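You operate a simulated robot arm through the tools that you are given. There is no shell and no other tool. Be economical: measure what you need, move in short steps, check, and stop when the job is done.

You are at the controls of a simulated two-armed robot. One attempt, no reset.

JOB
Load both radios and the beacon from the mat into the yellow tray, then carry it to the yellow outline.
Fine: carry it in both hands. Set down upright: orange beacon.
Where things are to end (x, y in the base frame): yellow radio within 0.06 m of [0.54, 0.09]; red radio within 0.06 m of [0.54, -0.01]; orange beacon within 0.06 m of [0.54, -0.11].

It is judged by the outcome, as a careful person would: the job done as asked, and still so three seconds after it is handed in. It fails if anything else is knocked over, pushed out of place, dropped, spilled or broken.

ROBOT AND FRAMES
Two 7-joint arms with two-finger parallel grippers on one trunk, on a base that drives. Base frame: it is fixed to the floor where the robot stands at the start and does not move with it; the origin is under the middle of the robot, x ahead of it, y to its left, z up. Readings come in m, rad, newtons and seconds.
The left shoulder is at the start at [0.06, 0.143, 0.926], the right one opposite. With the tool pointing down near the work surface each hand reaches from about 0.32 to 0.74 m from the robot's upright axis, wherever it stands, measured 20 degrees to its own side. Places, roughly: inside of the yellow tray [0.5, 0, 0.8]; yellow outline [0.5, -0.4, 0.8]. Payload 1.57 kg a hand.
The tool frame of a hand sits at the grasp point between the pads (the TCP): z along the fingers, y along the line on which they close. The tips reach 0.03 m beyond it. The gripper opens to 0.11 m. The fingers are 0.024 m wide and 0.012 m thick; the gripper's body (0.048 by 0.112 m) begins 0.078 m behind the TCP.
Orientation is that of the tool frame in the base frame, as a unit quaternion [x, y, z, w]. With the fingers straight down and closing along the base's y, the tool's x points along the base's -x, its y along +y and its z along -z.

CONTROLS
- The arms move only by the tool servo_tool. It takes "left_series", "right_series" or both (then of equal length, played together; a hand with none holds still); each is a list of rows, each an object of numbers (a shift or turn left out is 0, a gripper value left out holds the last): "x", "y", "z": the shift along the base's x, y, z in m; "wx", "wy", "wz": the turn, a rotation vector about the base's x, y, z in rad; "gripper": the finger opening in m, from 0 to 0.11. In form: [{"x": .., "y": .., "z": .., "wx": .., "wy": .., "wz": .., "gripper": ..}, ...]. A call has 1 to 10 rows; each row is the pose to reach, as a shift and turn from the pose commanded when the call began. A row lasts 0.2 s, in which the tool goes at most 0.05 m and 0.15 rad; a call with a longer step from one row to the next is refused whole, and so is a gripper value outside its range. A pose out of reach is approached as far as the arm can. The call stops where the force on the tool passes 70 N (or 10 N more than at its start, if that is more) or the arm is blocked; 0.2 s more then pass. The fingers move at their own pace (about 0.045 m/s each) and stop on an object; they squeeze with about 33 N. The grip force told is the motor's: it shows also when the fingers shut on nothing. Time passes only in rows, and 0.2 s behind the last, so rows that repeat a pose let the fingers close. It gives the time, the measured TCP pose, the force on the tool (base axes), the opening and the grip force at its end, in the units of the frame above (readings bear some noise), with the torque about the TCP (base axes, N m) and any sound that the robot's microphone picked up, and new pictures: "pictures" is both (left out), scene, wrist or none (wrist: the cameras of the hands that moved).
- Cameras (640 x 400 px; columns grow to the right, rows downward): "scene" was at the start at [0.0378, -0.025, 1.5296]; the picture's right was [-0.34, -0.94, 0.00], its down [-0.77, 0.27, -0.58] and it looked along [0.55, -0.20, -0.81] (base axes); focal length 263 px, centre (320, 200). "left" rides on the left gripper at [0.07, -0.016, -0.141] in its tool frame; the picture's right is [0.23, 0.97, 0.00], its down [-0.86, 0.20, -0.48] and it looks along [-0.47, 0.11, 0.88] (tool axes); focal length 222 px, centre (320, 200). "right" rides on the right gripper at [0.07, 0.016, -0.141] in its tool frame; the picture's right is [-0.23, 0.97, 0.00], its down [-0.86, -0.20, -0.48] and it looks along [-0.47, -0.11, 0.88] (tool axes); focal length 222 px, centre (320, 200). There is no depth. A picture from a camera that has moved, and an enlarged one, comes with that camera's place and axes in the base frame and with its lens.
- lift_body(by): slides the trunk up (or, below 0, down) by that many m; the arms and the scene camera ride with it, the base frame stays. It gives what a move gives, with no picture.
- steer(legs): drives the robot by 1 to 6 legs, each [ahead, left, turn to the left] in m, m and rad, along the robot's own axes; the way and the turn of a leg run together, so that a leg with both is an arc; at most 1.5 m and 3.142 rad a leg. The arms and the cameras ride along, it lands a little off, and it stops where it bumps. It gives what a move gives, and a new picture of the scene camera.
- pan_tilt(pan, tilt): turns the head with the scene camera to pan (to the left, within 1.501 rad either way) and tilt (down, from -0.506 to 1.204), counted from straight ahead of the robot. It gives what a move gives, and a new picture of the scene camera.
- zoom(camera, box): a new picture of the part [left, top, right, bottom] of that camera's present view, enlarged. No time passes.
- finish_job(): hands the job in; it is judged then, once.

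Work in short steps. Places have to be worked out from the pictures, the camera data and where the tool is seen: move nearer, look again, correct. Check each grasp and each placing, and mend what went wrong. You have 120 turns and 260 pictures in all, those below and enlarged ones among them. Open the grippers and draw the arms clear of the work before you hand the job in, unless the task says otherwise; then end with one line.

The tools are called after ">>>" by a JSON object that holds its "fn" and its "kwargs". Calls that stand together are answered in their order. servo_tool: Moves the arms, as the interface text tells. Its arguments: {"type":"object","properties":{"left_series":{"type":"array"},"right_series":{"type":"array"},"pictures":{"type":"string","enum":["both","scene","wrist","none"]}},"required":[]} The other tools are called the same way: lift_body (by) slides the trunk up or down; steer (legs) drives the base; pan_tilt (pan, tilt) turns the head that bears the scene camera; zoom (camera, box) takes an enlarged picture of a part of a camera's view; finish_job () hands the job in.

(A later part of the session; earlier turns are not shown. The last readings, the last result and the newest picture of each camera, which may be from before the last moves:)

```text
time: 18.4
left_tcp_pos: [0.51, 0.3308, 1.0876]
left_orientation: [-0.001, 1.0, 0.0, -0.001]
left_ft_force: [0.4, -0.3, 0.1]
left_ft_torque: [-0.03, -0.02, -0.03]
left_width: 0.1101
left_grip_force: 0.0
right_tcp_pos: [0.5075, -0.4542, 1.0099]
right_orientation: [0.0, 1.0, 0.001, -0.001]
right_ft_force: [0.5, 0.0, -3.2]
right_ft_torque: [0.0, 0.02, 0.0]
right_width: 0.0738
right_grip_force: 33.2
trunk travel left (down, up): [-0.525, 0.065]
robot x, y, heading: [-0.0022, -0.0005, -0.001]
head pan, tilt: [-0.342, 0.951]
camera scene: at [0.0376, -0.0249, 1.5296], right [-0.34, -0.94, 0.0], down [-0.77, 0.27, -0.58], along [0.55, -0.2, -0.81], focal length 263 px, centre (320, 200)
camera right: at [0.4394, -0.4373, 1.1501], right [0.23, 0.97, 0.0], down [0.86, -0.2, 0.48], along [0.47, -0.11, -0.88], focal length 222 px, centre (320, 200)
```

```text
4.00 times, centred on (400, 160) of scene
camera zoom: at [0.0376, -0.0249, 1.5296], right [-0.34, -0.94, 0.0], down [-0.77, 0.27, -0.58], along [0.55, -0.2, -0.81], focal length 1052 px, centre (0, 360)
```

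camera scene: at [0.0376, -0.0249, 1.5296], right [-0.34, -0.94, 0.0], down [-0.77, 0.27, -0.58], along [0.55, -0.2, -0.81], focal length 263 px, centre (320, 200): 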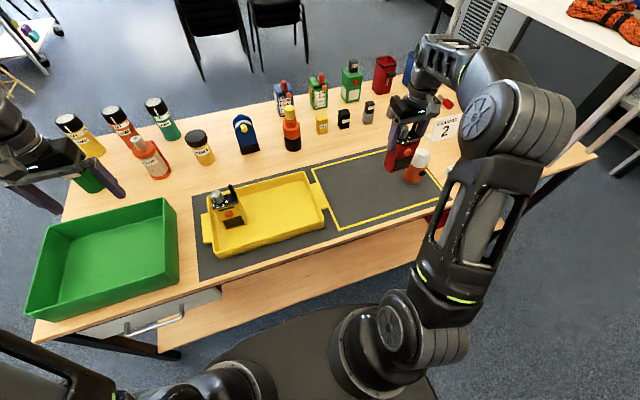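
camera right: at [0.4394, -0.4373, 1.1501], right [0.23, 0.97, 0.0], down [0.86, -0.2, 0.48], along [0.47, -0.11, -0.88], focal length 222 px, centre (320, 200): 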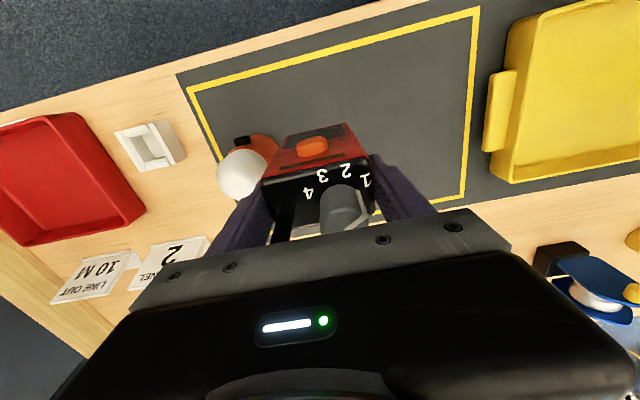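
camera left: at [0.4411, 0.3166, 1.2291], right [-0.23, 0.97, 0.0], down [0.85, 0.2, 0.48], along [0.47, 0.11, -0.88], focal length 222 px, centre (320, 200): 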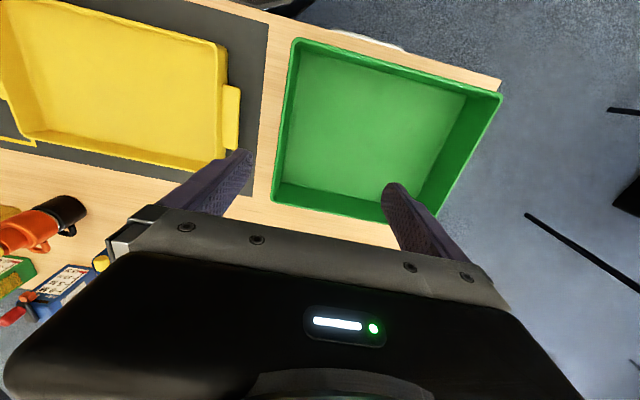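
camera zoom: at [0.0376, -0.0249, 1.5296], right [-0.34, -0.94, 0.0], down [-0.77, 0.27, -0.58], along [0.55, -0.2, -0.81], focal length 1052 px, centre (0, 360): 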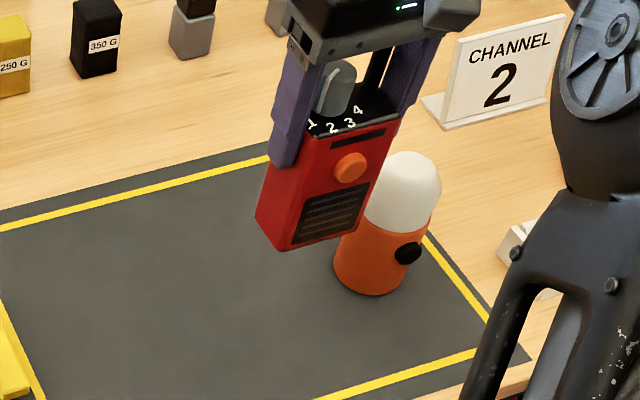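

Red radio lifted cleanly, beacon undisturbed. Carry it to (0.54,-0.017) over the tray (bottom ≈0.90, above rim; yellow radio's antenna isn't in the path).

>>> {"fn": "servo_tool", "kwargs": {"right_series": [{"x": 0.003, "y": 0.044}, {"x": 0.006, "y": 0.088}, {"x": 0.009, "y": 0.132}, {"x": 0.012, "y": 0.176}, {"x": 0.015, "y": 0.22}, {"x": 0.018, "y": 0.264}, {"x": 0.021, "y": 0.308}, {"x": 0.024, "y": 0.352}, {"x": 0.027, "y": 0.396}, {"x": 0.031, "y": 0.436}], "pictures": "none"}}

>>> {"fn": "servo_tool", "kwargs": {"right_series": [{"z": -0.04}, {"z": -0.06}]}}

>>> {"fn": "zoom", "kwargs": {"camera": "scene", "box": [180, 150, 350, 270]}}

```text
time: 20.6
left_tcp_pos: [0.51, 0.3329, 1.0873]
left_orientation: [0.001, 1.0, 0.0, 0.001]
left_ft_force: [0.2, -0.9, 0.0]
left_ft_torque: [-0.01, 0.0, -0.03]
left_width: 0.1102
left_grip_force: 0.0
right_tcp_pos: [0.5413, -0.0176, 1.0077]
right_orientation: [0.0, 1.0, -0.001, 0.0]
right_ft_force: [0.5, 0.5, -3.3]
right_ft_torque: [-0.03, -0.02, -0.04]
right_width: 0.0737
right_grip_force: 33.5
trunk travel left (down, up): [-0.525, 0.065]
robot x, y, heading: [0.0027, 0.0018, -0.002]
head pan, tilt: [-0.342, 0.951]
```

```text
time: 21.2
left_tcp_pos: [0.5099, 0.3316, 1.0876]
left_orientation: [0.0, 1.0, 0.0, 0.0]
left_ft_force: [0.1, 0.3, 0.2]
left_ft_torque: [0.03, 0.0, -0.01]
left_width: 0.1099
left_grip_force: 0.0
right_tcp_pos: [0.5406, -0.017, 0.9465]
right_orientation: [0.0, 1.0, 0.0, 0.0]
right_ft_force: [-0.7, -0.2, -2.3]
right_ft_torque: [0.0, 0.03, 0.01]
right_width: 0.074
right_grip_force: 32.8
trunk travel left (down, up): [-0.525, 0.065]
robot x, y, heading: [-0.0017, -0.0007, -0.001]
head pan, tilt: [-0.342, 0.951]
camera scene: at [0.0381, -0.0251, 1.5297], right [-0.34, -0.94, 0.0], down [-0.77, 0.27, -0.58], along [0.55, -0.2, -0.81], focal length 263 px, centre (320, 200)
camera right: at [0.4718, -0.0006, 1.0877], right [0.23, 0.97, 0.0], down [0.86, -0.2, 0.48], along [0.47, -0.11, -0.88], focal length 222 px, centre (320, 200)
```

scene: 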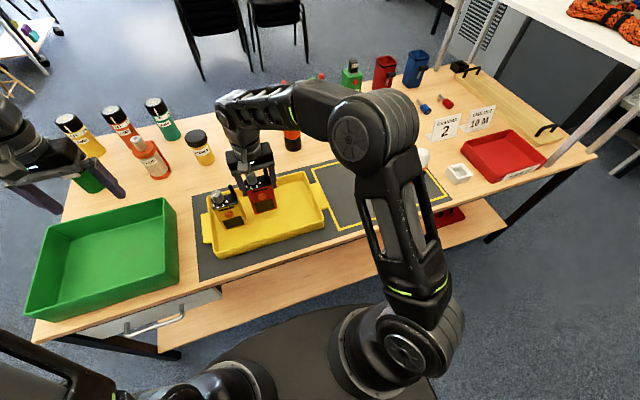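
right: 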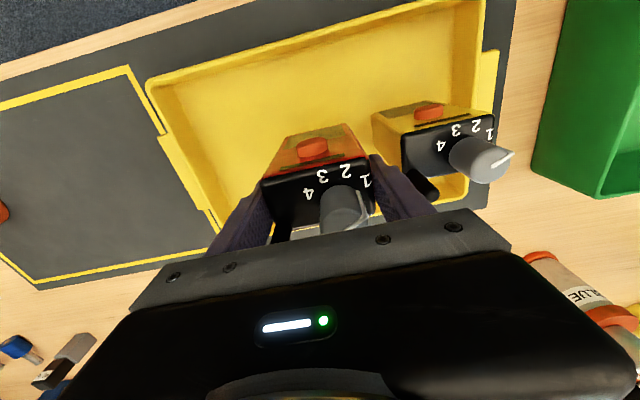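

```text
3.33 times, centred on (265, 210) of scene
camera zoom: at [0.0381, -0.0251, 1.5297], right [-0.34, -0.94, 0.0], down [-0.77, 0.27, -0.58], along [0.55, -0.2, -0.81], focal length 877 px, centre (503, 167)
```

zoom: 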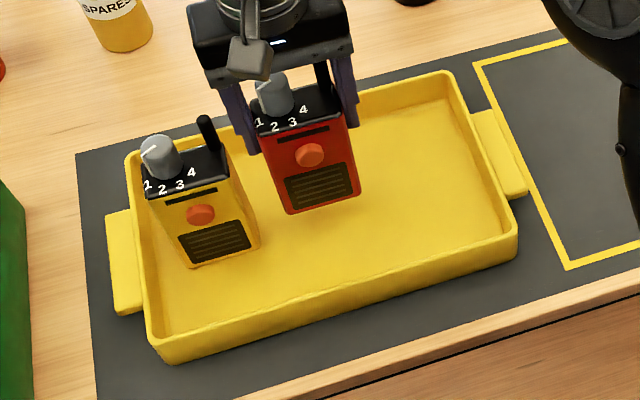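

Good clearance from the yellow radio. Lower to the floor (contact expected near TCP z≈0.898).

>>> {"fn": "servo_tool", "kwargs": {"right_series": [{"z": -0.025}, {"z": -0.04}, {"z": -0.046}, {"z": -0.047}], "pictures": "none"}}

>>> {"fn": "servo_tool", "kwargs": {"right_series": [{"z": -0.001}, {"z": -0.002}], "pictures": "none"}}

```text
time: 22.2
left_tcp_pos: [0.5114, 0.331, 1.0871]
left_orientation: [0.0, 1.0, 0.001, 0.0]
left_ft_force: [0.8, 0.7, 0.5]
left_ft_torque: [-0.01, -0.03, -0.01]
left_width: 0.1101
left_grip_force: 0.0
right_tcp_pos: [0.5401, -0.0171, 0.9011]
right_orientation: [0.001, 1.0, 0.0, -0.001]
right_ft_force: [-0.1, 1.0, -2.9]
right_ft_torque: [0.0, -0.01, 0.0]
right_width: 0.0739
right_grip_force: 33.1
trunk travel left (down, up): [-0.525, 0.065]
robot x, y, heading: [-0.002, -0.0011, 0.005]
head pan, tilt: [-0.342, 0.951]
```

```text
time: 22.8
left_tcp_pos: [0.5101, 0.3309, 1.0884]
left_orientation: [0.0, 1.0, -0.001, 0.0]
left_ft_force: [0.1, -0.6, 0.0]
left_ft_torque: [-0.01, -0.01, -0.01]
left_width: 0.1098
left_grip_force: 0.0
right_tcp_pos: [0.5398, -0.0182, 0.8997]
right_orientation: [0.0, 1.0, 0.0, 0.001]
right_ft_force: [-0.3, 0.1, -2.1]
right_ft_torque: [-0.04, -0.01, 0.0]
right_width: 0.0737
right_grip_force: 32.8
trunk travel left (down, up): [-0.525, 0.065]
robot x, y, heading: [-0.0, 0.0017, -0.002]
head pan, tilt: [-0.342, 0.951]
```

Nearly touching; two more millimetres.

>>> {"fn": "servo_tool", "kwargs": {"right_series": [{"z": -0.001}, {"z": -0.002}], "pictures": "none"}}

```text
time: 23.4
left_tcp_pos: [0.5097, 0.3317, 1.0883]
left_orientation: [0.0, 1.0, -0.001, 0.001]
left_ft_force: [-0.1, 0.0, -0.2]
left_ft_torque: [-0.01, 0.01, 0.0]
left_width: 0.11
left_grip_force: 0.0
right_tcp_pos: [0.5396, -0.0176, 0.899]
right_orientation: [0.0, 1.0, 0.0, 0.001]
right_ft_force: [-3.1, -1.0, 13.5]
right_ft_torque: [-0.32, 0.6, -0.01]
right_width: 0.0739
right_grip_force: 33.3
trunk travel left (down, up): [-0.525, 0.065]
robot x, y, heading: [-0.0019, -0.0023, -0.001]
head pan, tilt: [-0.342, 0.951]
```

Contact (13 N up). I ease back 1 mm, release to 0.09 and rise.

>>> {"fn": "servo_tool", "kwargs": {"right_series": [{"z": 0.001}, {"z": 0.001, "gripper": 0.09}, {"z": 0.001}, {"z": 0.001}, {"z": 0.03}, {"z": 0.07}, {"z": 0.11}]}}

>>> {"fn": "zoom", "kwargs": {"camera": "scene", "box": [180, 150, 350, 270]}}

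```text
time: 25.0
left_tcp_pos: [0.5094, 0.331, 1.0876]
left_orientation: [0.0, 1.0, 0.0, 0.0]
left_ft_force: [-1.0, 0.2, 0.2]
left_ft_torque: [0.01, -0.03, 0.0]
left_width: 0.1099
left_grip_force: 0.1
right_tcp_pos: [0.54, -0.0197, 1.0079]
right_orientation: [0.001, 1.0, 0.0, -0.001]
right_ft_force: [0.6, -0.5, -0.7]
right_ft_torque: [0.01, -0.01, 0.03]
right_width: 0.0899
right_grip_force: 0.0
trunk travel left (down, up): [-0.525, 0.065]
robot x, y, heading: [-0.0016, 0.0018, 0.001]
head pan, tilt: [-0.342, 0.951]
camera scene: at [0.0374, -0.0249, 1.5296], right [-0.34, -0.94, 0.0], down [-0.77, 0.27, -0.58], along [0.55, -0.2, -0.81], focal length 263 px, centre (320, 200)
camera right: at [0.4719, -0.0025, 1.149], right [0.23, 0.97, 0.0], down [0.86, -0.2, 0.48], along [0.47, -0.11, -0.88], focal length 222 px, centre (320, 200)
```

scene: 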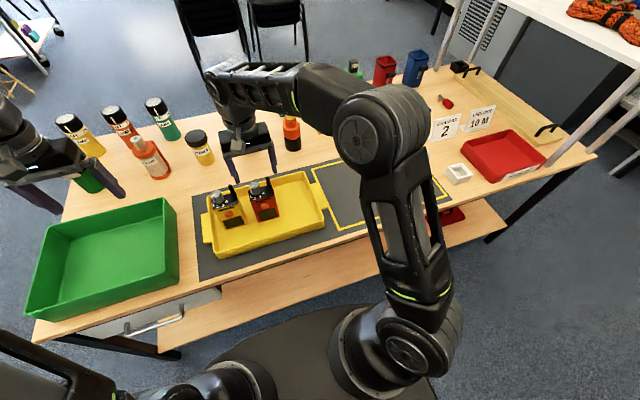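
right: 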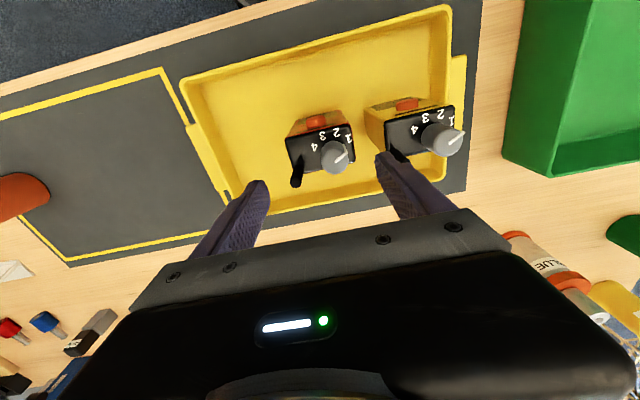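

```text
3.33 times, centred on (265, 210) of scene
camera zoom: at [0.0374, -0.0249, 1.5296], right [-0.34, -0.94, 0.0], down [-0.77, 0.27, -0.58], along [0.55, -0.2, -0.81], focal length 877 px, centre (503, 167)
```

zoom: 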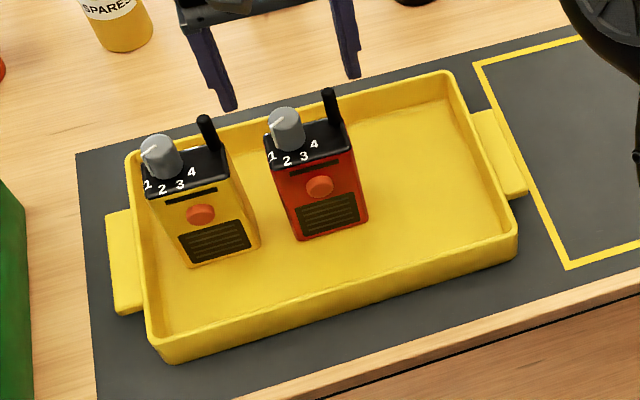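

Both radios stand well. Next the beacon: move over it with the gripper fully open.

>>> {"fn": "servo_tool", "kwargs": {"right_series": [{"z": 0.03, "y": -0.04}, {"z": 0.05, "y": -0.085}, {"z": 0.05, "y": -0.13}, {"z": 0.05, "y": -0.175}, {"z": 0.05, "y": -0.22}, {"z": 0.05, "y": -0.265}, {"z": 0.05, "y": -0.31}, {"z": 0.05, "y": -0.355}, {"z": 0.05, "x": -0.01, "y": -0.4}, {"z": 0.05, "x": -0.02, "y": -0.445, "gripper": 0.11}], "pictures": "none"}}

>>> {"fn": "servo_tool", "kwargs": {"right_series": [{"x": -0.01, "y": -0.045}, {"x": -0.01, "y": -0.085}, {"x": -0.01, "y": -0.085}]}}

>>> {"fn": "zoom", "kwargs": {"camera": "right", "box": [200, 80, 440, 230]}}

>>> {"fn": "zoom", "kwargs": {"camera": "scene", "box": [330, 110, 470, 210]}}

```text
time: 27.2
left_tcp_pos: [0.5105, 0.3323, 1.0871]
left_orientation: [0.0, 1.0, -0.001, 0.001]
left_ft_force: [0.3, 0.7, -1.2]
left_ft_torque: [0.0, -0.03, 0.01]
left_width: 0.11
left_grip_force: 0.0
right_tcp_pos: [0.52, -0.4619, 1.0587]
right_orientation: [-0.002, 1.0, -0.001, 0.001]
right_ft_force: [-0.1, 0.1, 0.2]
right_ft_torque: [-0.03, 0.05, 0.01]
right_width: 0.1101
right_grip_force: 0.1
trunk travel left (down, up): [-0.525, 0.065]
robot x, y, heading: [-0.0038, -0.0044, 0.001]
head pan, tilt: [-0.342, 0.951]
```

```text
time: 28.0
left_tcp_pos: [0.5103, 0.3311, 1.0888]
left_orientation: [0.0, 1.0, -0.001, 0.0]
left_ft_force: [0.0, -0.2, -0.5]
left_ft_torque: [-0.06, -0.03, 0.02]
left_width: 0.1099
left_grip_force: 0.0
right_tcp_pos: [0.5164, -0.4733, 1.0583]
right_orientation: [0.0, 1.0, -0.001, 0.002]
right_ft_force: [1.5, 0.2, -0.9]
right_ft_torque: [0.03, 0.06, -0.05]
right_width: 0.1098
right_grip_force: 0.1
right hand out of reach, approached as far as the arm can: row 1, 2, 3
trunk travel left (down, up): [-0.525, 0.065]
robot x, y, heading: [-0.0005, -0.0039, 0.003]
head pan, tilt: [-0.342, 0.951]
camera scene: at [0.0379, -0.0249, 1.5296], right [-0.34, -0.94, 0.0], down [-0.77, 0.27, -0.58], along [0.55, -0.2, -0.81], focal length 263 px, centre (320, 200)
camera right: at [0.4474, -0.4567, 1.1987], right [0.23, 0.97, 0.0], down [0.85, -0.2, 0.48], along [0.47, -0.11, -0.88], focal length 222 px, centre (320, 200)
```

scene: 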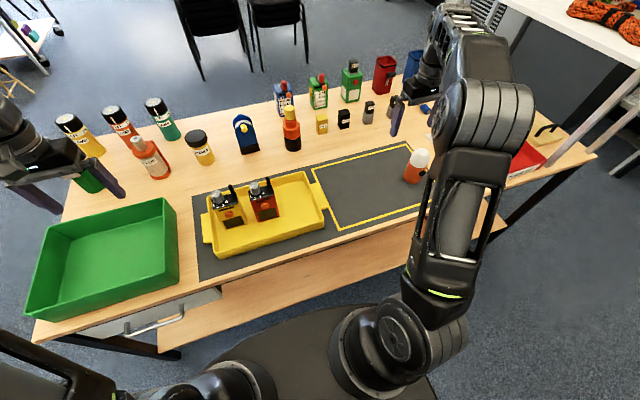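
right: 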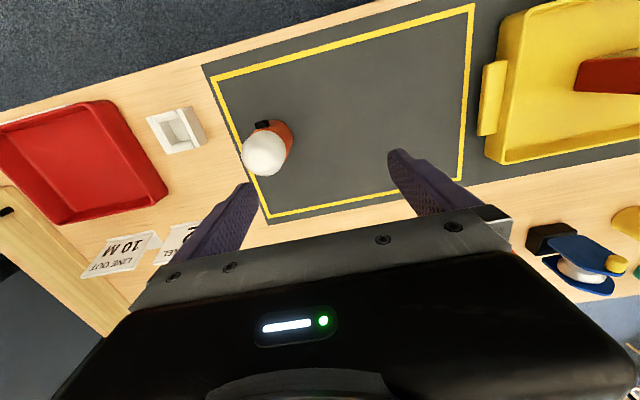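

```text
2.67 times, centred on (320, 155) of right
camera zoom: at [0.4474, -0.4567, 1.1987], right [0.23, 0.97, 0.0], down [0.85, -0.2, 0.48], along [0.47, -0.11, -0.88], focal length 592 px, centre (320, 320)
```

zoom: 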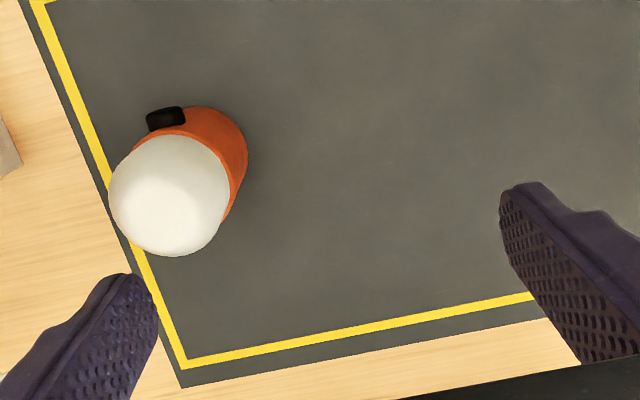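

```text
4.00 times, centred on (400, 160) of scene
camera zoom: at [0.0379, -0.0249, 1.5296], right [-0.34, -0.94, 0.0], down [-0.77, 0.27, -0.58], along [0.55, -0.2, -0.81], focal length 1052 px, centre (0, 360)
```

zoom: 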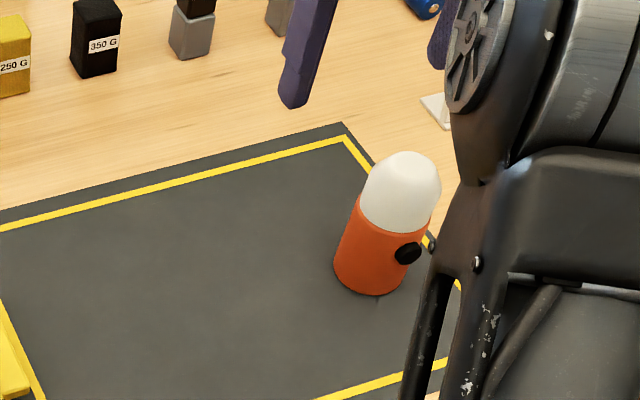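

The arm can't reach that far out, so I drive the base 0.2 m to the right (all held parts are clear and high).

>>> {"fn": "steer", "kwargs": {"legs": [[0, -0.2, 0]]}}

```text
time: 29.6
left_tcp_pos: [0.5105, 0.1308, 1.0876]
left_orientation: [0.0, 1.0, 0.001, 0.0]
left_ft_force: [-0.7, -0.8, 0.3]
left_ft_torque: [0.05, -0.02, 0.02]
left_width: 0.1099
left_grip_force: 0.3
right_tcp_pos: [0.5173, -0.6746, 1.0566]
right_orientation: [0.001, 1.0, -0.001, 0.002]
right_ft_force: [-0.8, -0.7, 0.6]
right_ft_torque: [0.04, 0.01, 0.0]
right_width: 0.1102
right_grip_force: 0.0
trunk travel left (down, up): [-0.525, 0.065]
robot x, y, heading: [0.0003, -0.2003, -0.004]
head pan, tilt: [-0.342, 0.951]
camera scene: at [0.0378, -0.2255, 1.5296], right [-0.34, -0.94, 0.0], down [-0.77, 0.28, -0.58], along [0.55, -0.19, -0.81], focal length 263 px, centre (320, 200)
```

scene: 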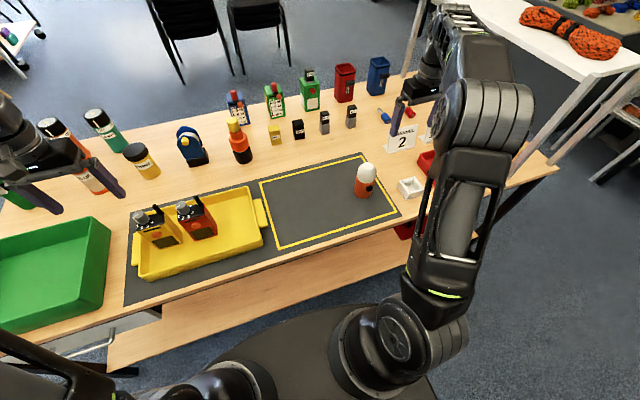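

Now bring the hand over the beacon at about (0.513,-0.55).

>>> {"fn": "servo_tool", "kwargs": {"right_series": [{"y": 0.04}, {"y": 0.08}, {"y": 0.12}, {"y": 0.12}]}}

>>> {"fn": "zoom", "kwargs": {"camera": "right", "box": [200, 80, 440, 230]}}

>>> {"fn": "zoom", "kwargs": {"camera": "scene", "box": [310, 130, 430, 220]}}

```text
time: 30.6
left_tcp_pos: [0.5112, 0.1302, 1.0875]
left_orientation: [0.0, 1.0, 0.0, 0.0]
left_ft_force: [-1.3, -0.1, 0.8]
left_ft_torque: [0.04, 0.01, 0.03]
left_width: 0.1101
left_grip_force: 0.1
right_tcp_pos: [0.516, -0.5563, 1.0572]
right_orientation: [0.0, 1.0, -0.001, 0.002]
right_ft_force: [-1.0, -0.5, -0.2]
right_ft_torque: [0.03, -0.01, 0.04]
right_width: 0.1101
right_grip_force: 0.1
trunk travel left (down, up): [-0.525, 0.065]
robot x, y, heading: [-0.0025, -0.1991, 0.002]
head pan, tilt: [-0.342, 0.951]
camera scene: at [0.0379, -0.2244, 1.5296], right [-0.34, -0.94, 0.0], down [-0.77, 0.27, -0.58], along [0.55, -0.2, -0.81], focal length 263 px, centre (320, 200)
camera right: at [0.4471, -0.5379, 1.1986], right [0.23, 0.97, 0.0], down [0.85, -0.2, 0.48], along [0.47, -0.11, -0.88], focal length 222 px, centre (320, 200)
```

scene: 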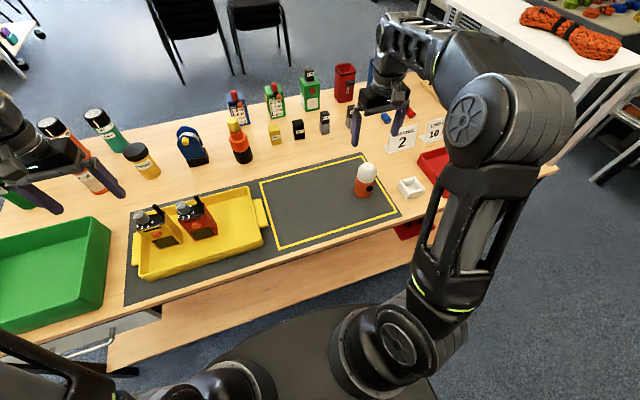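
right: 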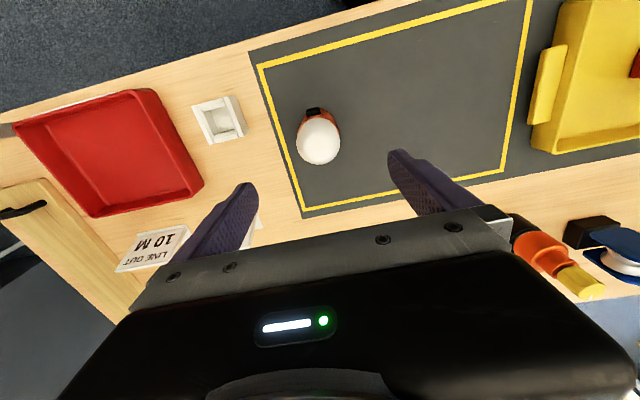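

```text
2.67 times, centred on (320, 155) of right
camera zoom: at [0.4471, -0.5379, 1.1986], right [0.23, 0.97, 0.0], down [0.85, -0.2, 0.48], along [0.47, -0.11, -0.88], focal length 592 px, centre (320, 320)
```

zoom: 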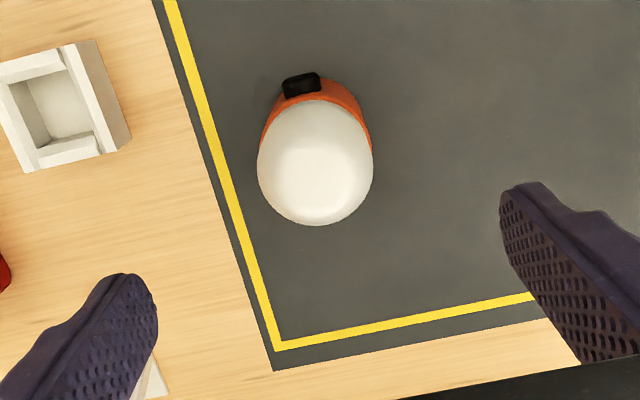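

```text
4.44 times, centred on (370, 175) of scene
camera zoom: at [0.0379, -0.2244, 1.5296], right [-0.34, -0.94, 0.0], down [-0.77, 0.27, -0.58], along [0.55, -0.2, -0.81], focal length 1169 px, centre (98, 311)
```

zoom: 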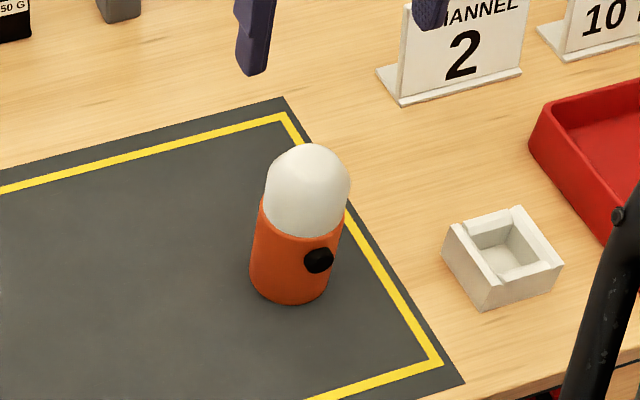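

Beacon centre ≈(0.516,-0.556), directly under the hand; dome top ≈0.94, orange up to ≈0.88. Knob is toward -x, so closing along y avoids it. Descend to z≈0.876.

>>> {"fn": "servo_tool", "kwargs": {"right_series": [{"z": -0.045}, {"z": -0.09}, {"z": -0.13}, {"z": -0.16}, {"z": -0.18}, {"z": -0.18}]}}

>>> {"fn": "zoom", "kwargs": {"camera": "scene", "box": [310, 130, 430, 220]}}

```text
time: 32.0
left_tcp_pos: [0.5101, 0.1308, 1.0892]
left_orientation: [0.001, 1.0, 0.0, 0.0]
left_ft_force: [-0.9, 0.3, 0.1]
left_ft_torque: [-0.01, -0.01, -0.04]
left_width: 0.11
left_grip_force: 0.0
right_tcp_pos: [0.5143, -0.5553, 0.878]
right_orientation: [0.0, 1.0, -0.001, 0.002]
right_ft_force: [0.9, -0.7, 0.6]
right_ft_torque: [-0.03, 0.04, -0.02]
right_width: 0.1101
right_grip_force: 0.0
trunk travel left (down, up): [-0.525, 0.065]
robot x, y, heading: [-0.002, -0.199, -0.001]
head pan, tilt: [-0.342, 0.951]
camera scene: at [0.0376, -0.2239, 1.5297], right [-0.34, -0.94, 0.0], down [-0.77, 0.27, -0.58], along [0.55, -0.2, -0.81], focal length 263 px, centre (320, 200)
camera right: at [0.4457, -0.5372, 1.0194], right [0.23, 0.97, 0.0], down [0.85, -0.2, 0.48], along [0.47, -0.11, -0.88], focal length 222 px, centre (320, 200)
```

scene: 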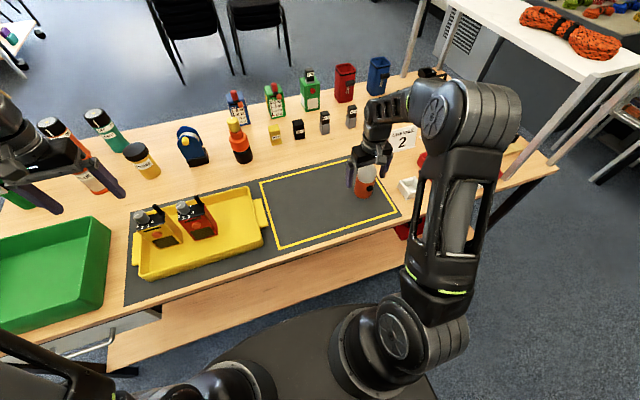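
right: 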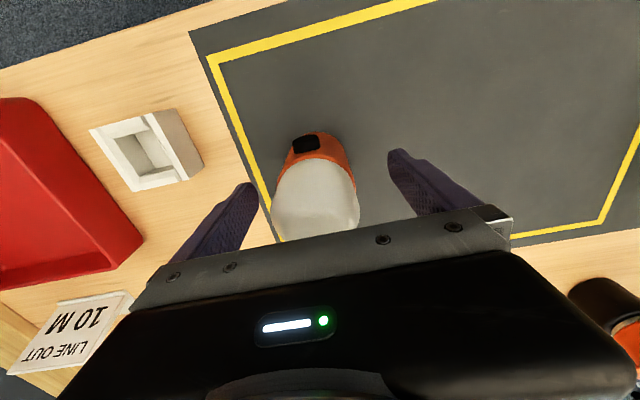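

```text
4.44 times, centred on (370, 175) of scene
camera zoom: at [0.0376, -0.2239, 1.5297], right [-0.34, -0.94, 0.0], down [-0.77, 0.27, -0.58], along [0.55, -0.2, -0.81], focal length 1169 px, centre (98, 311)
```

zoom: 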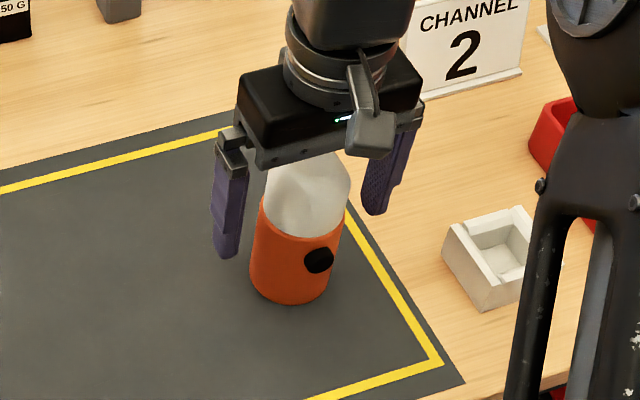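

Well centred. I go 6 mm lower for more grip on the orange body, then close.

>>> {"fn": "servo_tool", "kwargs": {"right_series": [{"z": -0.006}, {"z": -0.006, "gripper": 0.05}, {"z": -0.006}, {"z": -0.006}, {"z": -0.006}, {"z": -0.006}]}}

>>> {"fn": "zoom", "kwargs": {"camera": "scene", "box": [310, 130, 430, 220]}}

```text
time: 33.4
left_tcp_pos: [0.5106, 0.1326, 1.0887]
left_orientation: [0.001, 1.0, 0.0, 0.0]
left_ft_force: [-0.9, -0.7, -0.4]
left_ft_torque: [-0.02, 0.0, 0.0]
left_width: 0.1096
left_grip_force: 0.0
right_tcp_pos: [0.5148, -0.5544, 0.8713]
right_orientation: [0.001, 1.0, -0.001, 0.002]
right_ft_force: [0.4, 0.2, 0.6]
right_ft_torque: [0.0, -0.01, -0.01]
right_width: 0.0632
right_grip_force: 33.3
trunk travel left (down, up): [-0.525, 0.065]
robot x, y, heading: [0.0032, -0.1999, 0.003]
head pan, tilt: [-0.342, 0.951]
camera scene: at [0.0378, -0.2241, 1.5296], right [-0.34, -0.94, 0.0], down [-0.77, 0.27, -0.58], along [0.55, -0.2, -0.81], focal length 263 px, centre (320, 200)
camera right: at [0.4456, -0.5367, 1.0131], right [0.23, 0.97, 0.0], down [0.85, -0.2, 0.48], along [0.47, -0.11, -0.88], focal length 222 px, centre (320, 200)
```

scene: 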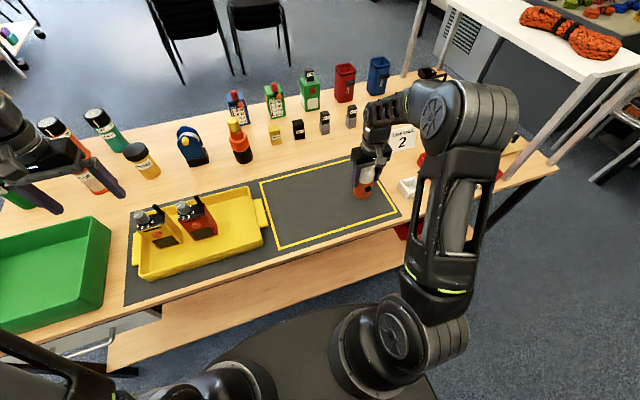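
right: 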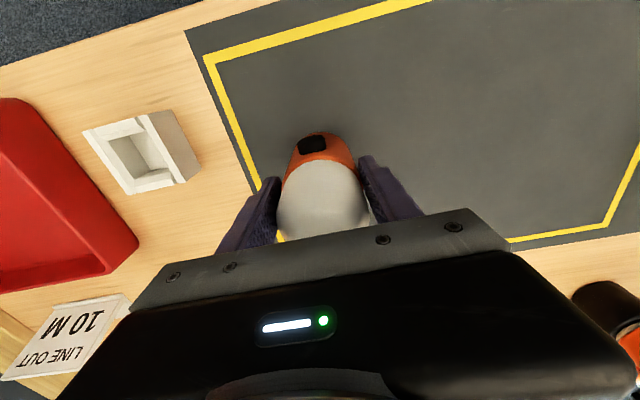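

```text
4.44 times, centred on (370, 175) of scene
camera zoom: at [0.0378, -0.2241, 1.5296], right [-0.34, -0.94, 0.0], down [-0.77, 0.27, -0.58], along [0.55, -0.2, -0.81], focal length 1169 px, centre (98, 311)
```

zoom: 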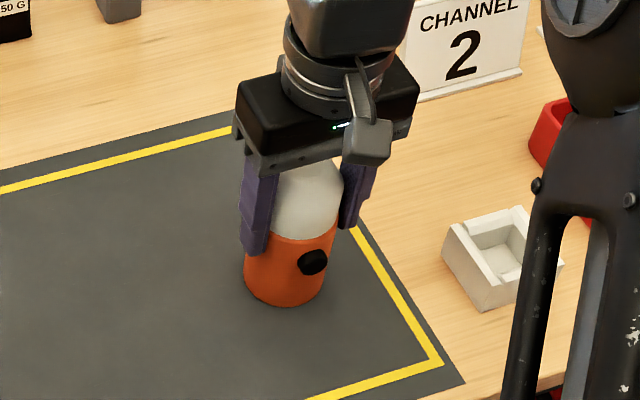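

Gripped at 0.063 m diameter on the orange body. Lift.

>>> {"fn": "servo_tool", "kwargs": {"right_series": [{"z": 0.02}, {"z": 0.05}, {"z": 0.08}, {"z": 0.11}]}}

```text
time: 34.4
left_tcp_pos: [0.5101, 0.1323, 1.0882]
left_orientation: [0.002, 1.0, 0.001, 0.0]
left_ft_force: [1.0, 1.3, 0.0]
left_ft_torque: [-0.02, -0.03, 0.04]
left_width: 0.1098
left_grip_force: 0.1
right_tcp_pos: [0.5163, -0.5533, 0.9818]
right_orientation: [0.001, 1.0, -0.002, 0.002]
right_ft_force: [0.0, -0.1, -1.2]
right_ft_torque: [-0.02, 0.0, -0.01]
right_width: 0.0632
right_grip_force: 32.9
trunk travel left (down, up): [-0.525, 0.065]
robot x, y, heading: [-0.0047, -0.1981, -0.002]
head pan, tilt: [-0.342, 0.951]
camera scene: at [0.0375, -0.224, 1.5296], right [-0.34, -0.94, 0.0], down [-0.77, 0.27, -0.58], along [0.55, -0.2, -0.81], focal length 263 px, centre (320, 200)
camera right: at [0.4471, -0.5358, 1.1234], right [0.23, 0.97, 0.0], down [0.85, -0.2, 0.48], along [0.47, -0.11, -0.88], focal length 222 px, centre (320, 200)
```

scene: 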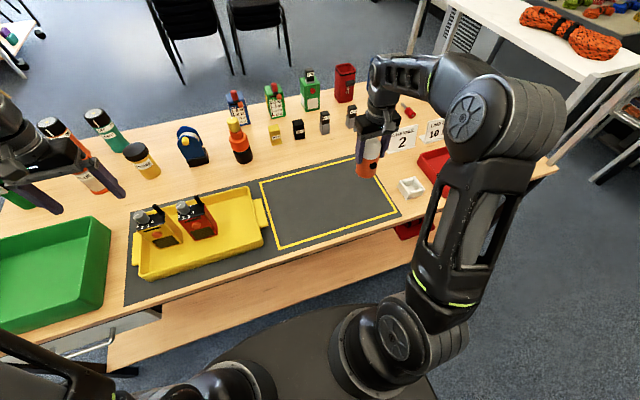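
right: 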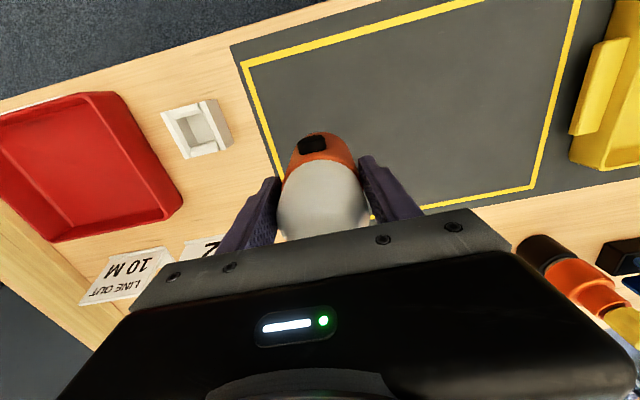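

Beacon held. Carry to (0.54,-0.117).

>>> {"fn": "servo_tool", "kwargs": {"right_series": [{"x": 0.003, "y": 0.044}, {"x": 0.006, "y": 0.088}, {"x": 0.009, "y": 0.132}, {"x": 0.012, "y": 0.176}, {"x": 0.015, "y": 0.22}, {"x": 0.018, "y": 0.264}, {"x": 0.021, "y": 0.308}, {"x": 0.023, "y": 0.352}, {"x": 0.024, "y": 0.396}, {"x": 0.024, "y": 0.436}], "pictures": "none"}}

>>> {"fn": "servo_tool", "kwargs": {"right_series": [{"z": -0.03}, {"z": -0.05}, {"z": -0.06}]}}

>>> {"fn": "zoom", "kwargs": {"camera": "scene", "box": [110, 160, 310, 300]}}

```text
time: 36.6
left_tcp_pos: [0.5104, 0.1324, 1.0887]
left_orientation: [0.0, 1.0, 0.0, 0.0]
left_ft_force: [-0.6, 0.2, -0.3]
left_ft_torque: [0.0, 0.01, 0.0]
left_width: 0.1103
left_grip_force: 0.0
right_tcp_pos: [0.5403, -0.1157, 0.9822]
right_orientation: [0.001, 1.0, -0.002, 0.001]
right_ft_force: [0.0, -1.0, -1.5]
right_ft_torque: [-0.01, 0.05, 0.02]
right_width: 0.0633
right_grip_force: 33.0
trunk travel left (down, up): [-0.525, 0.065]
robot x, y, heading: [0.003, -0.1976, -0.002]
head pan, tilt: [-0.342, 0.951]
```

```text
time: 37.4
left_tcp_pos: [0.5112, 0.1322, 1.0882]
left_orientation: [0.001, 1.0, 0.0, 0.001]
left_ft_force: [-0.5, -0.1, 0.2]
left_ft_torque: [-0.02, 0.02, -0.03]
left_width: 0.1099
left_grip_force: 0.0
right_tcp_pos: [0.5396, -0.1165, 0.9216]
right_orientation: [0.0, 1.0, -0.002, 0.001]
right_ft_force: [0.0, -0.4, -3.1]
right_ft_torque: [0.02, 0.06, -0.01]
right_width: 0.0633
right_grip_force: 33.0
trunk travel left (down, up): [-0.525, 0.065]
robot x, y, heading: [-0.002, -0.2022, -0.001]
head pan, tilt: [-0.342, 0.951]
camera scene: at [0.0381, -0.2237, 1.5296], right [-0.34, -0.94, 0.0], down [-0.77, 0.27, -0.58], along [0.55, -0.2, -0.81], focal length 263 px, centre (320, 200)
camera right: at [0.471, -0.1, 1.0633], right [0.23, 0.97, 0.0], down [0.85, -0.2, 0.48], along [0.47, -0.11, -0.88], focal length 222 px, centre (320, 200)
```

scene: 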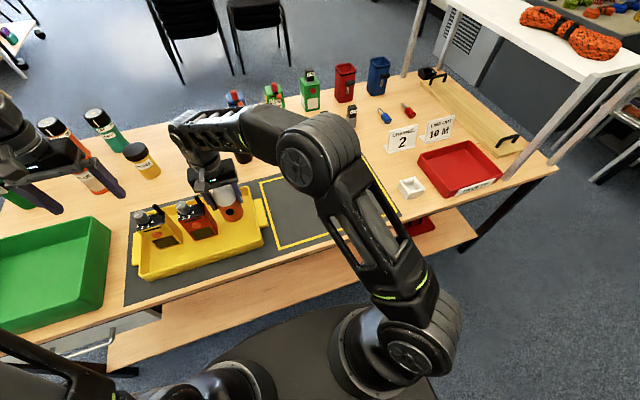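
right: 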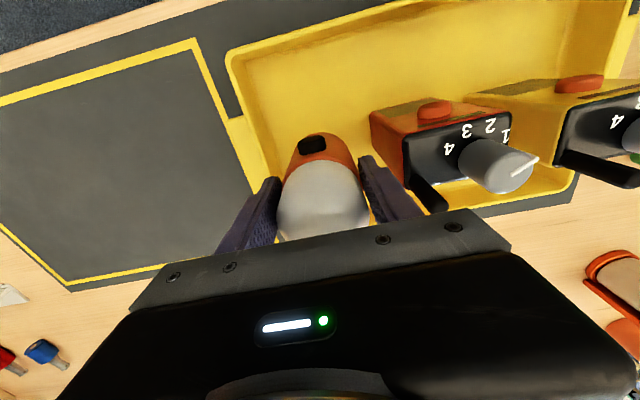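

```text
2.86 times, centred on (210, 230) of scene
camera zoom: at [0.0381, -0.2237, 1.5296], right [-0.34, -0.94, 0.0], down [-0.77, 0.27, -0.58], along [0.55, -0.2, -0.81], focal length 751 px, centre (634, 114)
```

zoom: 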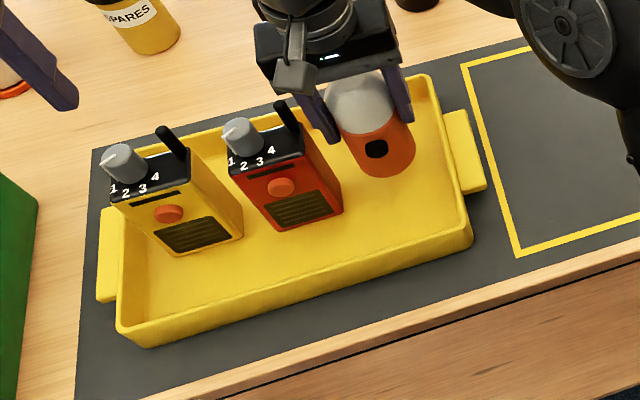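

Clear of the red radio. Lower to just above floor (contact expected near z≈0.877).

>>> {"fn": "servo_tool", "kwargs": {"right_series": [{"z": -0.02}, {"z": -0.035}, {"z": -0.041}, {"z": -0.042}], "pictures": "none"}}

>>> {"fn": "servo_tool", "kwargs": {"right_series": [{"z": -0.001}, {"z": -0.002}], "pictures": "none"}}

```text
time: 38.4
left_tcp_pos: [0.5101, 0.1321, 1.0883]
left_orientation: [0.001, 1.0, 0.0, 0.0]
left_ft_force: [-0.4, -0.2, -0.6]
left_ft_torque: [-0.02, 0.04, -0.01]
left_width: 0.11
left_grip_force: 0.0
right_tcp_pos: [0.5388, -0.117, 0.88]
right_orientation: [0.001, 1.0, -0.001, 0.001]
right_ft_force: [-0.6, -0.5, -1.9]
right_ft_torque: [0.01, 0.02, 0.03]
right_width: 0.063
right_grip_force: 33.2
trunk travel left (down, up): [-0.525, 0.065]
robot x, y, heading: [-0.0018, -0.1975, -0.003]
head pan, tilt: [-0.342, 0.951]
```

```text
time: 39.0
left_tcp_pos: [0.5107, 0.133, 1.0895]
left_orientation: [0.001, 1.0, 0.0, 0.0]
left_ft_force: [-0.5, -0.6, -0.1]
left_ft_torque: [-0.01, -0.02, -0.02]
left_width: 0.1101
left_grip_force: 0.1
right_tcp_pos: [0.5405, -0.1179, 0.8791]
right_orientation: [0.001, 1.0, -0.001, 0.001]
right_ft_force: [-0.1, -2.7, 3.0]
right_ft_torque: [0.01, 0.04, -0.02]
right_width: 0.063
right_grip_force: 33.0
trunk travel left (down, up): [-0.525, 0.065]
robot x, y, heading: [-0.0008, -0.2058, -0.001]
head pan, tilt: [-0.342, 0.951]
```

Contact. Release to 0.078 and rise.

>>> {"fn": "servo_tool", "kwargs": {"right_series": [{"z": -0.0005, "gripper": 0.078}, {"z": -0.0005}, {"z": 0.0}, {"z": 0.03}, {"z": 0.07}, {"z": 0.11}]}}

>>> {"fn": "zoom", "kwargs": {"camera": "scene", "box": [110, 160, 310, 300]}}

>>> {"fn": "zoom", "kwargs": {"camera": "right", "box": [200, 0, 640, 275]}}

```text
time: 40.4
left_tcp_pos: [0.5101, 0.1318, 1.0882]
left_orientation: [0.001, 1.0, 0.0, 0.001]
left_ft_force: [-0.8, -0.5, 0.7]
left_ft_torque: [0.0, -0.02, -0.02]
left_width: 0.1099
left_grip_force: 0.1
right_tcp_pos: [0.5419, -0.1182, 0.9866]
right_orientation: [0.0, 1.0, -0.003, 0.001]
right_ft_force: [0.0, 0.2, -0.1]
right_ft_torque: [0.0, -0.01, -0.03]
right_width: 0.0782
right_grip_force: 0.2
trunk travel left (down, up): [-0.525, 0.065]
robot x, y, heading: [0.0011, -0.1986, -0.004]
head pan, tilt: [-0.342, 0.951]
camera scene: at [0.0374, -0.224, 1.5296], right [-0.34, -0.94, 0.0], down [-0.77, 0.27, -0.58], along [0.55, -0.2, -0.81], focal length 263 px, centre (320, 200)
camera right: at [0.4725, -0.1002, 1.1279], right [0.23, 0.97, 0.0], down [0.85, -0.2, 0.48], along [0.47, -0.11, -0.88], focal length 222 px, centre (320, 200)
```

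scene: 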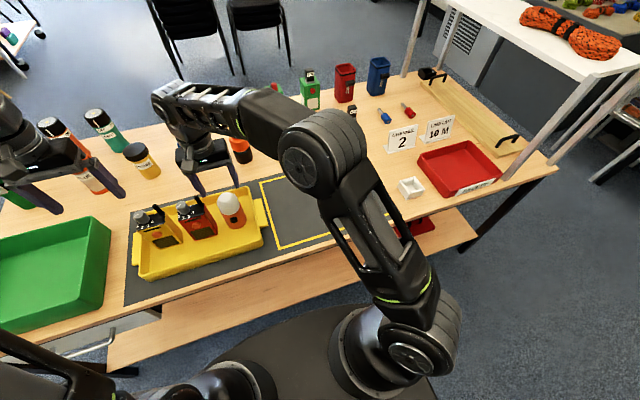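
right: 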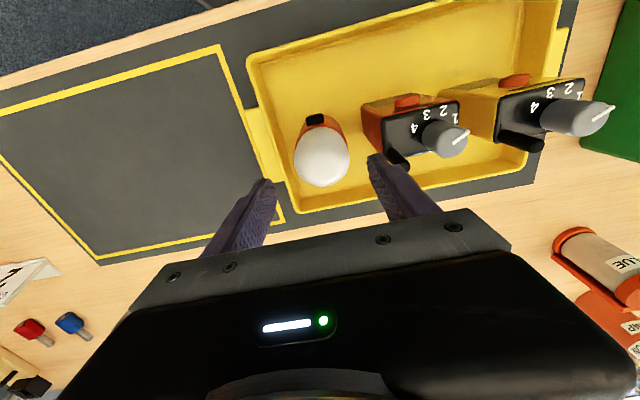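

```text
2.86 times, centred on (210, 230) of scene
camera zoom: at [0.0374, -0.224, 1.5296], right [-0.34, -0.94, 0.0], down [-0.77, 0.27, -0.58], along [0.55, -0.2, -0.81], focal length 751 px, centre (634, 114)
```

zoom: 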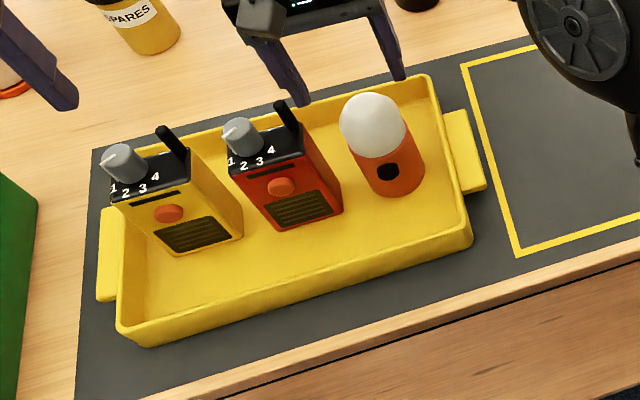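

```text
1.45 times, centred on (420, 138) of right
camera zoom: at [0.4725, -0.1002, 1.1279], right [0.23, 0.97, 0.0], down [0.85, -0.2, 0.48], along [0.47, -0.11, -0.88], focal length 323 px, centre (174, 291)
```

zoom: 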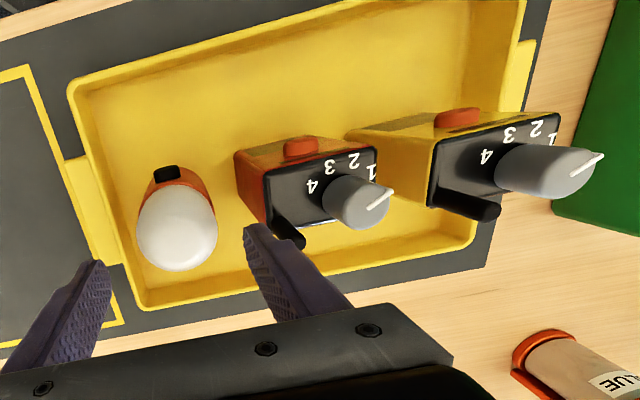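

All three are loaded and upright. Now study the tray handles to plan a two-handed lift.

>>> {"fn": "zoom", "kwargs": {"camera": "scene", "box": [235, 175, 295, 235]}}

>>> {"fn": "zoom", "kwargs": {"camera": "scene", "box": [120, 220, 180, 290]}}

>>> {"fn": "zoom", "kwargs": {"camera": "left", "box": [150, 0, 550, 250]}}

```text
6.67 times, centred on (265, 205) of scene
camera zoom: at [0.0374, -0.224, 1.5296], right [-0.34, -0.94, 0.0], down [-0.77, 0.27, -0.58], along [0.55, -0.2, -0.81], focal length 1753 px, centre (687, 167)
```

zoom: 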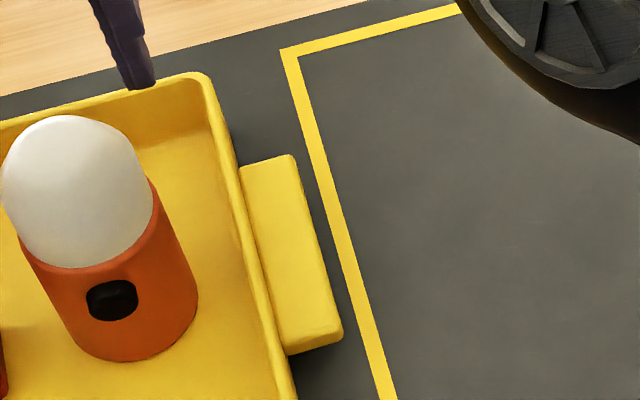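

```text
5.71 times, centred on (150, 255) of scene
camera zoom: at [0.0374, -0.224, 1.5296], right [-0.34, -0.94, 0.0], down [-0.77, 0.27, -0.58], along [0.55, -0.2, -0.81], focal length 1503 px, centre (1291, -114)
```

zoom: 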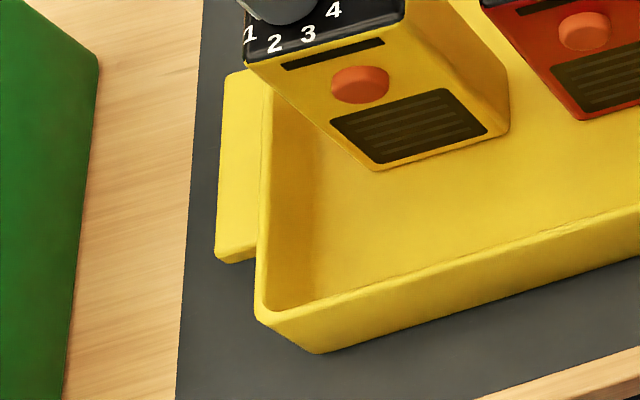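

```text
1.60 times, centred on (350, 125) of left
camera zoom: at [0.4409, 0.1172, 1.2288], right [-0.23, 0.97, 0.0], down [0.85, 0.2, 0.48], along [0.47, 0.11, -0.88], focal length 355 px, centre (272, 320)
```

zoom: 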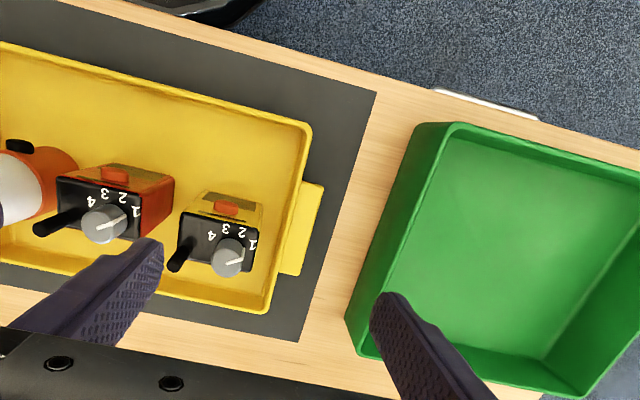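

Handles are slabs roughly 0.03 (y) × 0.10 (x) at each end; squeezing each along x with fingers straight down looks feasible. I raise the right hand, then drive back to y=0 for a symmetric reach.

>>> {"fn": "servo_tool", "kwargs": {"right_series": [{"z": 0.04}, {"z": 0.08}, {"z": 0.1, "y": -0.04}, {"z": 0.1, "y": -0.085}], "left_series": [{"y": 0.03}, {"y": 0.06}, {"y": 0.1}, {"y": 0.14}], "pictures": "none"}}

>>> {"fn": "steer", "kwargs": {"legs": [[0, 0.2, 0]]}}

```text
time: 41.4
left_tcp_pos: [0.4715, 0.2552, 1.1012]
left_orientation: [0.001, 1.0, 0.005, 0.014]
left_ft_force: [-1.1, 1.2, 0.1]
left_ft_torque: [-0.04, -0.05, 0.01]
left_width: 0.1098
left_grip_force: 0.1
left hand out of reach, approached as far as the arm can: row 2, 3, 4
right_tcp_pos: [0.537, -0.1399, 1.0509]
right_orientation: [0.0, 1.0, -0.002, 0.003]
right_ft_force: [-0.8, 0.0, -0.7]
right_ft_torque: [-0.08, -0.01, 0.02]
right_width: 0.0779
right_grip_force: 0.0
right hand out of reach, approached as far as the arm can: row 2, 3, 4
trunk travel left (down, up): [-0.525, 0.065]
robot x, y, heading: [-0.003, -0.1997, 0.001]
head pan, tilt: [-0.342, 0.951]
```

```text
time: 43.0
left_tcp_pos: [0.4738, 0.4559, 1.1016]
left_orientation: [0.001, 1.0, 0.006, 0.013]
left_ft_force: [-0.1, 0.3, -0.3]
left_ft_torque: [0.0, -0.01, 0.01]
left_width: 0.1097
left_grip_force: 0.1
right_tcp_pos: [0.5403, 0.059, 1.0488]
right_orientation: [0.001, 1.0, -0.001, 0.003]
right_ft_force: [0.5, 0.4, 0.3]
right_ft_torque: [-0.03, -0.01, 0.02]
right_width: 0.0781
right_grip_force: 0.2
trunk travel left (down, up): [-0.525, 0.065]
robot x, y, heading: [-0.0003, 0.0032, 0.004]
head pan, tilt: [-0.342, 0.951]
camera scene: at [0.0381, -0.0207, 1.5297], right [-0.34, -0.94, 0.0], down [-0.77, 0.27, -0.58], along [0.55, -0.2, -0.81], focal length 263 px, centre (320, 200)
```

scene: 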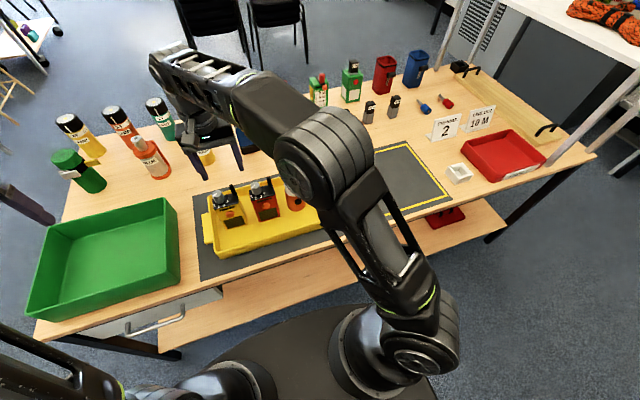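

Position right hand toward (0.53,-0.21,1.03) and left toward (0.53,0.19,1.04), staying above everything.

>>> {"fn": "servo_tool", "kwargs": {"right_series": [{"y": -0.04}, {"y": -0.08}, {"y": -0.12}, {"y": -0.16}, {"y": -0.2}, {"y": -0.24}, {"y": -0.269, "z": -0.01, "gripper": 0.11}], "left_series": [{"y": -0.04, "z": -0.01}, {"y": -0.08, "z": -0.02}, {"y": -0.12, "z": -0.03}, {"x": 0.01, "y": -0.16, "z": -0.04}, {"x": 0.02, "y": -0.2, "z": -0.05}, {"x": 0.03, "y": -0.24, "z": -0.06}, {"x": 0.05, "y": -0.266, "z": -0.06}], "pictures": "none"}}

```text
time: 44.6
left_tcp_pos: [0.5235, 0.1858, 1.0424]
left_orientation: [0.0, 1.0, 0.008, 0.012]
left_ft_force: [0.5, -0.4, -1.0]
left_ft_torque: [-0.01, 0.01, -0.02]
left_width: 0.11
left_grip_force: 0.1
right_tcp_pos: [0.5379, -0.2115, 1.0381]
right_orientation: [0.0, 1.0, 0.0, 0.002]
right_ft_force: [0.4, -1.4, -0.5]
right_ft_torque: [0.05, 0.04, -0.02]
right_width: 0.11
right_grip_force: 0.1
trunk travel left (down, up): [-0.525, 0.065]
robot x, y, heading: [0.0006, 0.001, -0.005]
head pan, tilt: [-0.342, 0.951]
```

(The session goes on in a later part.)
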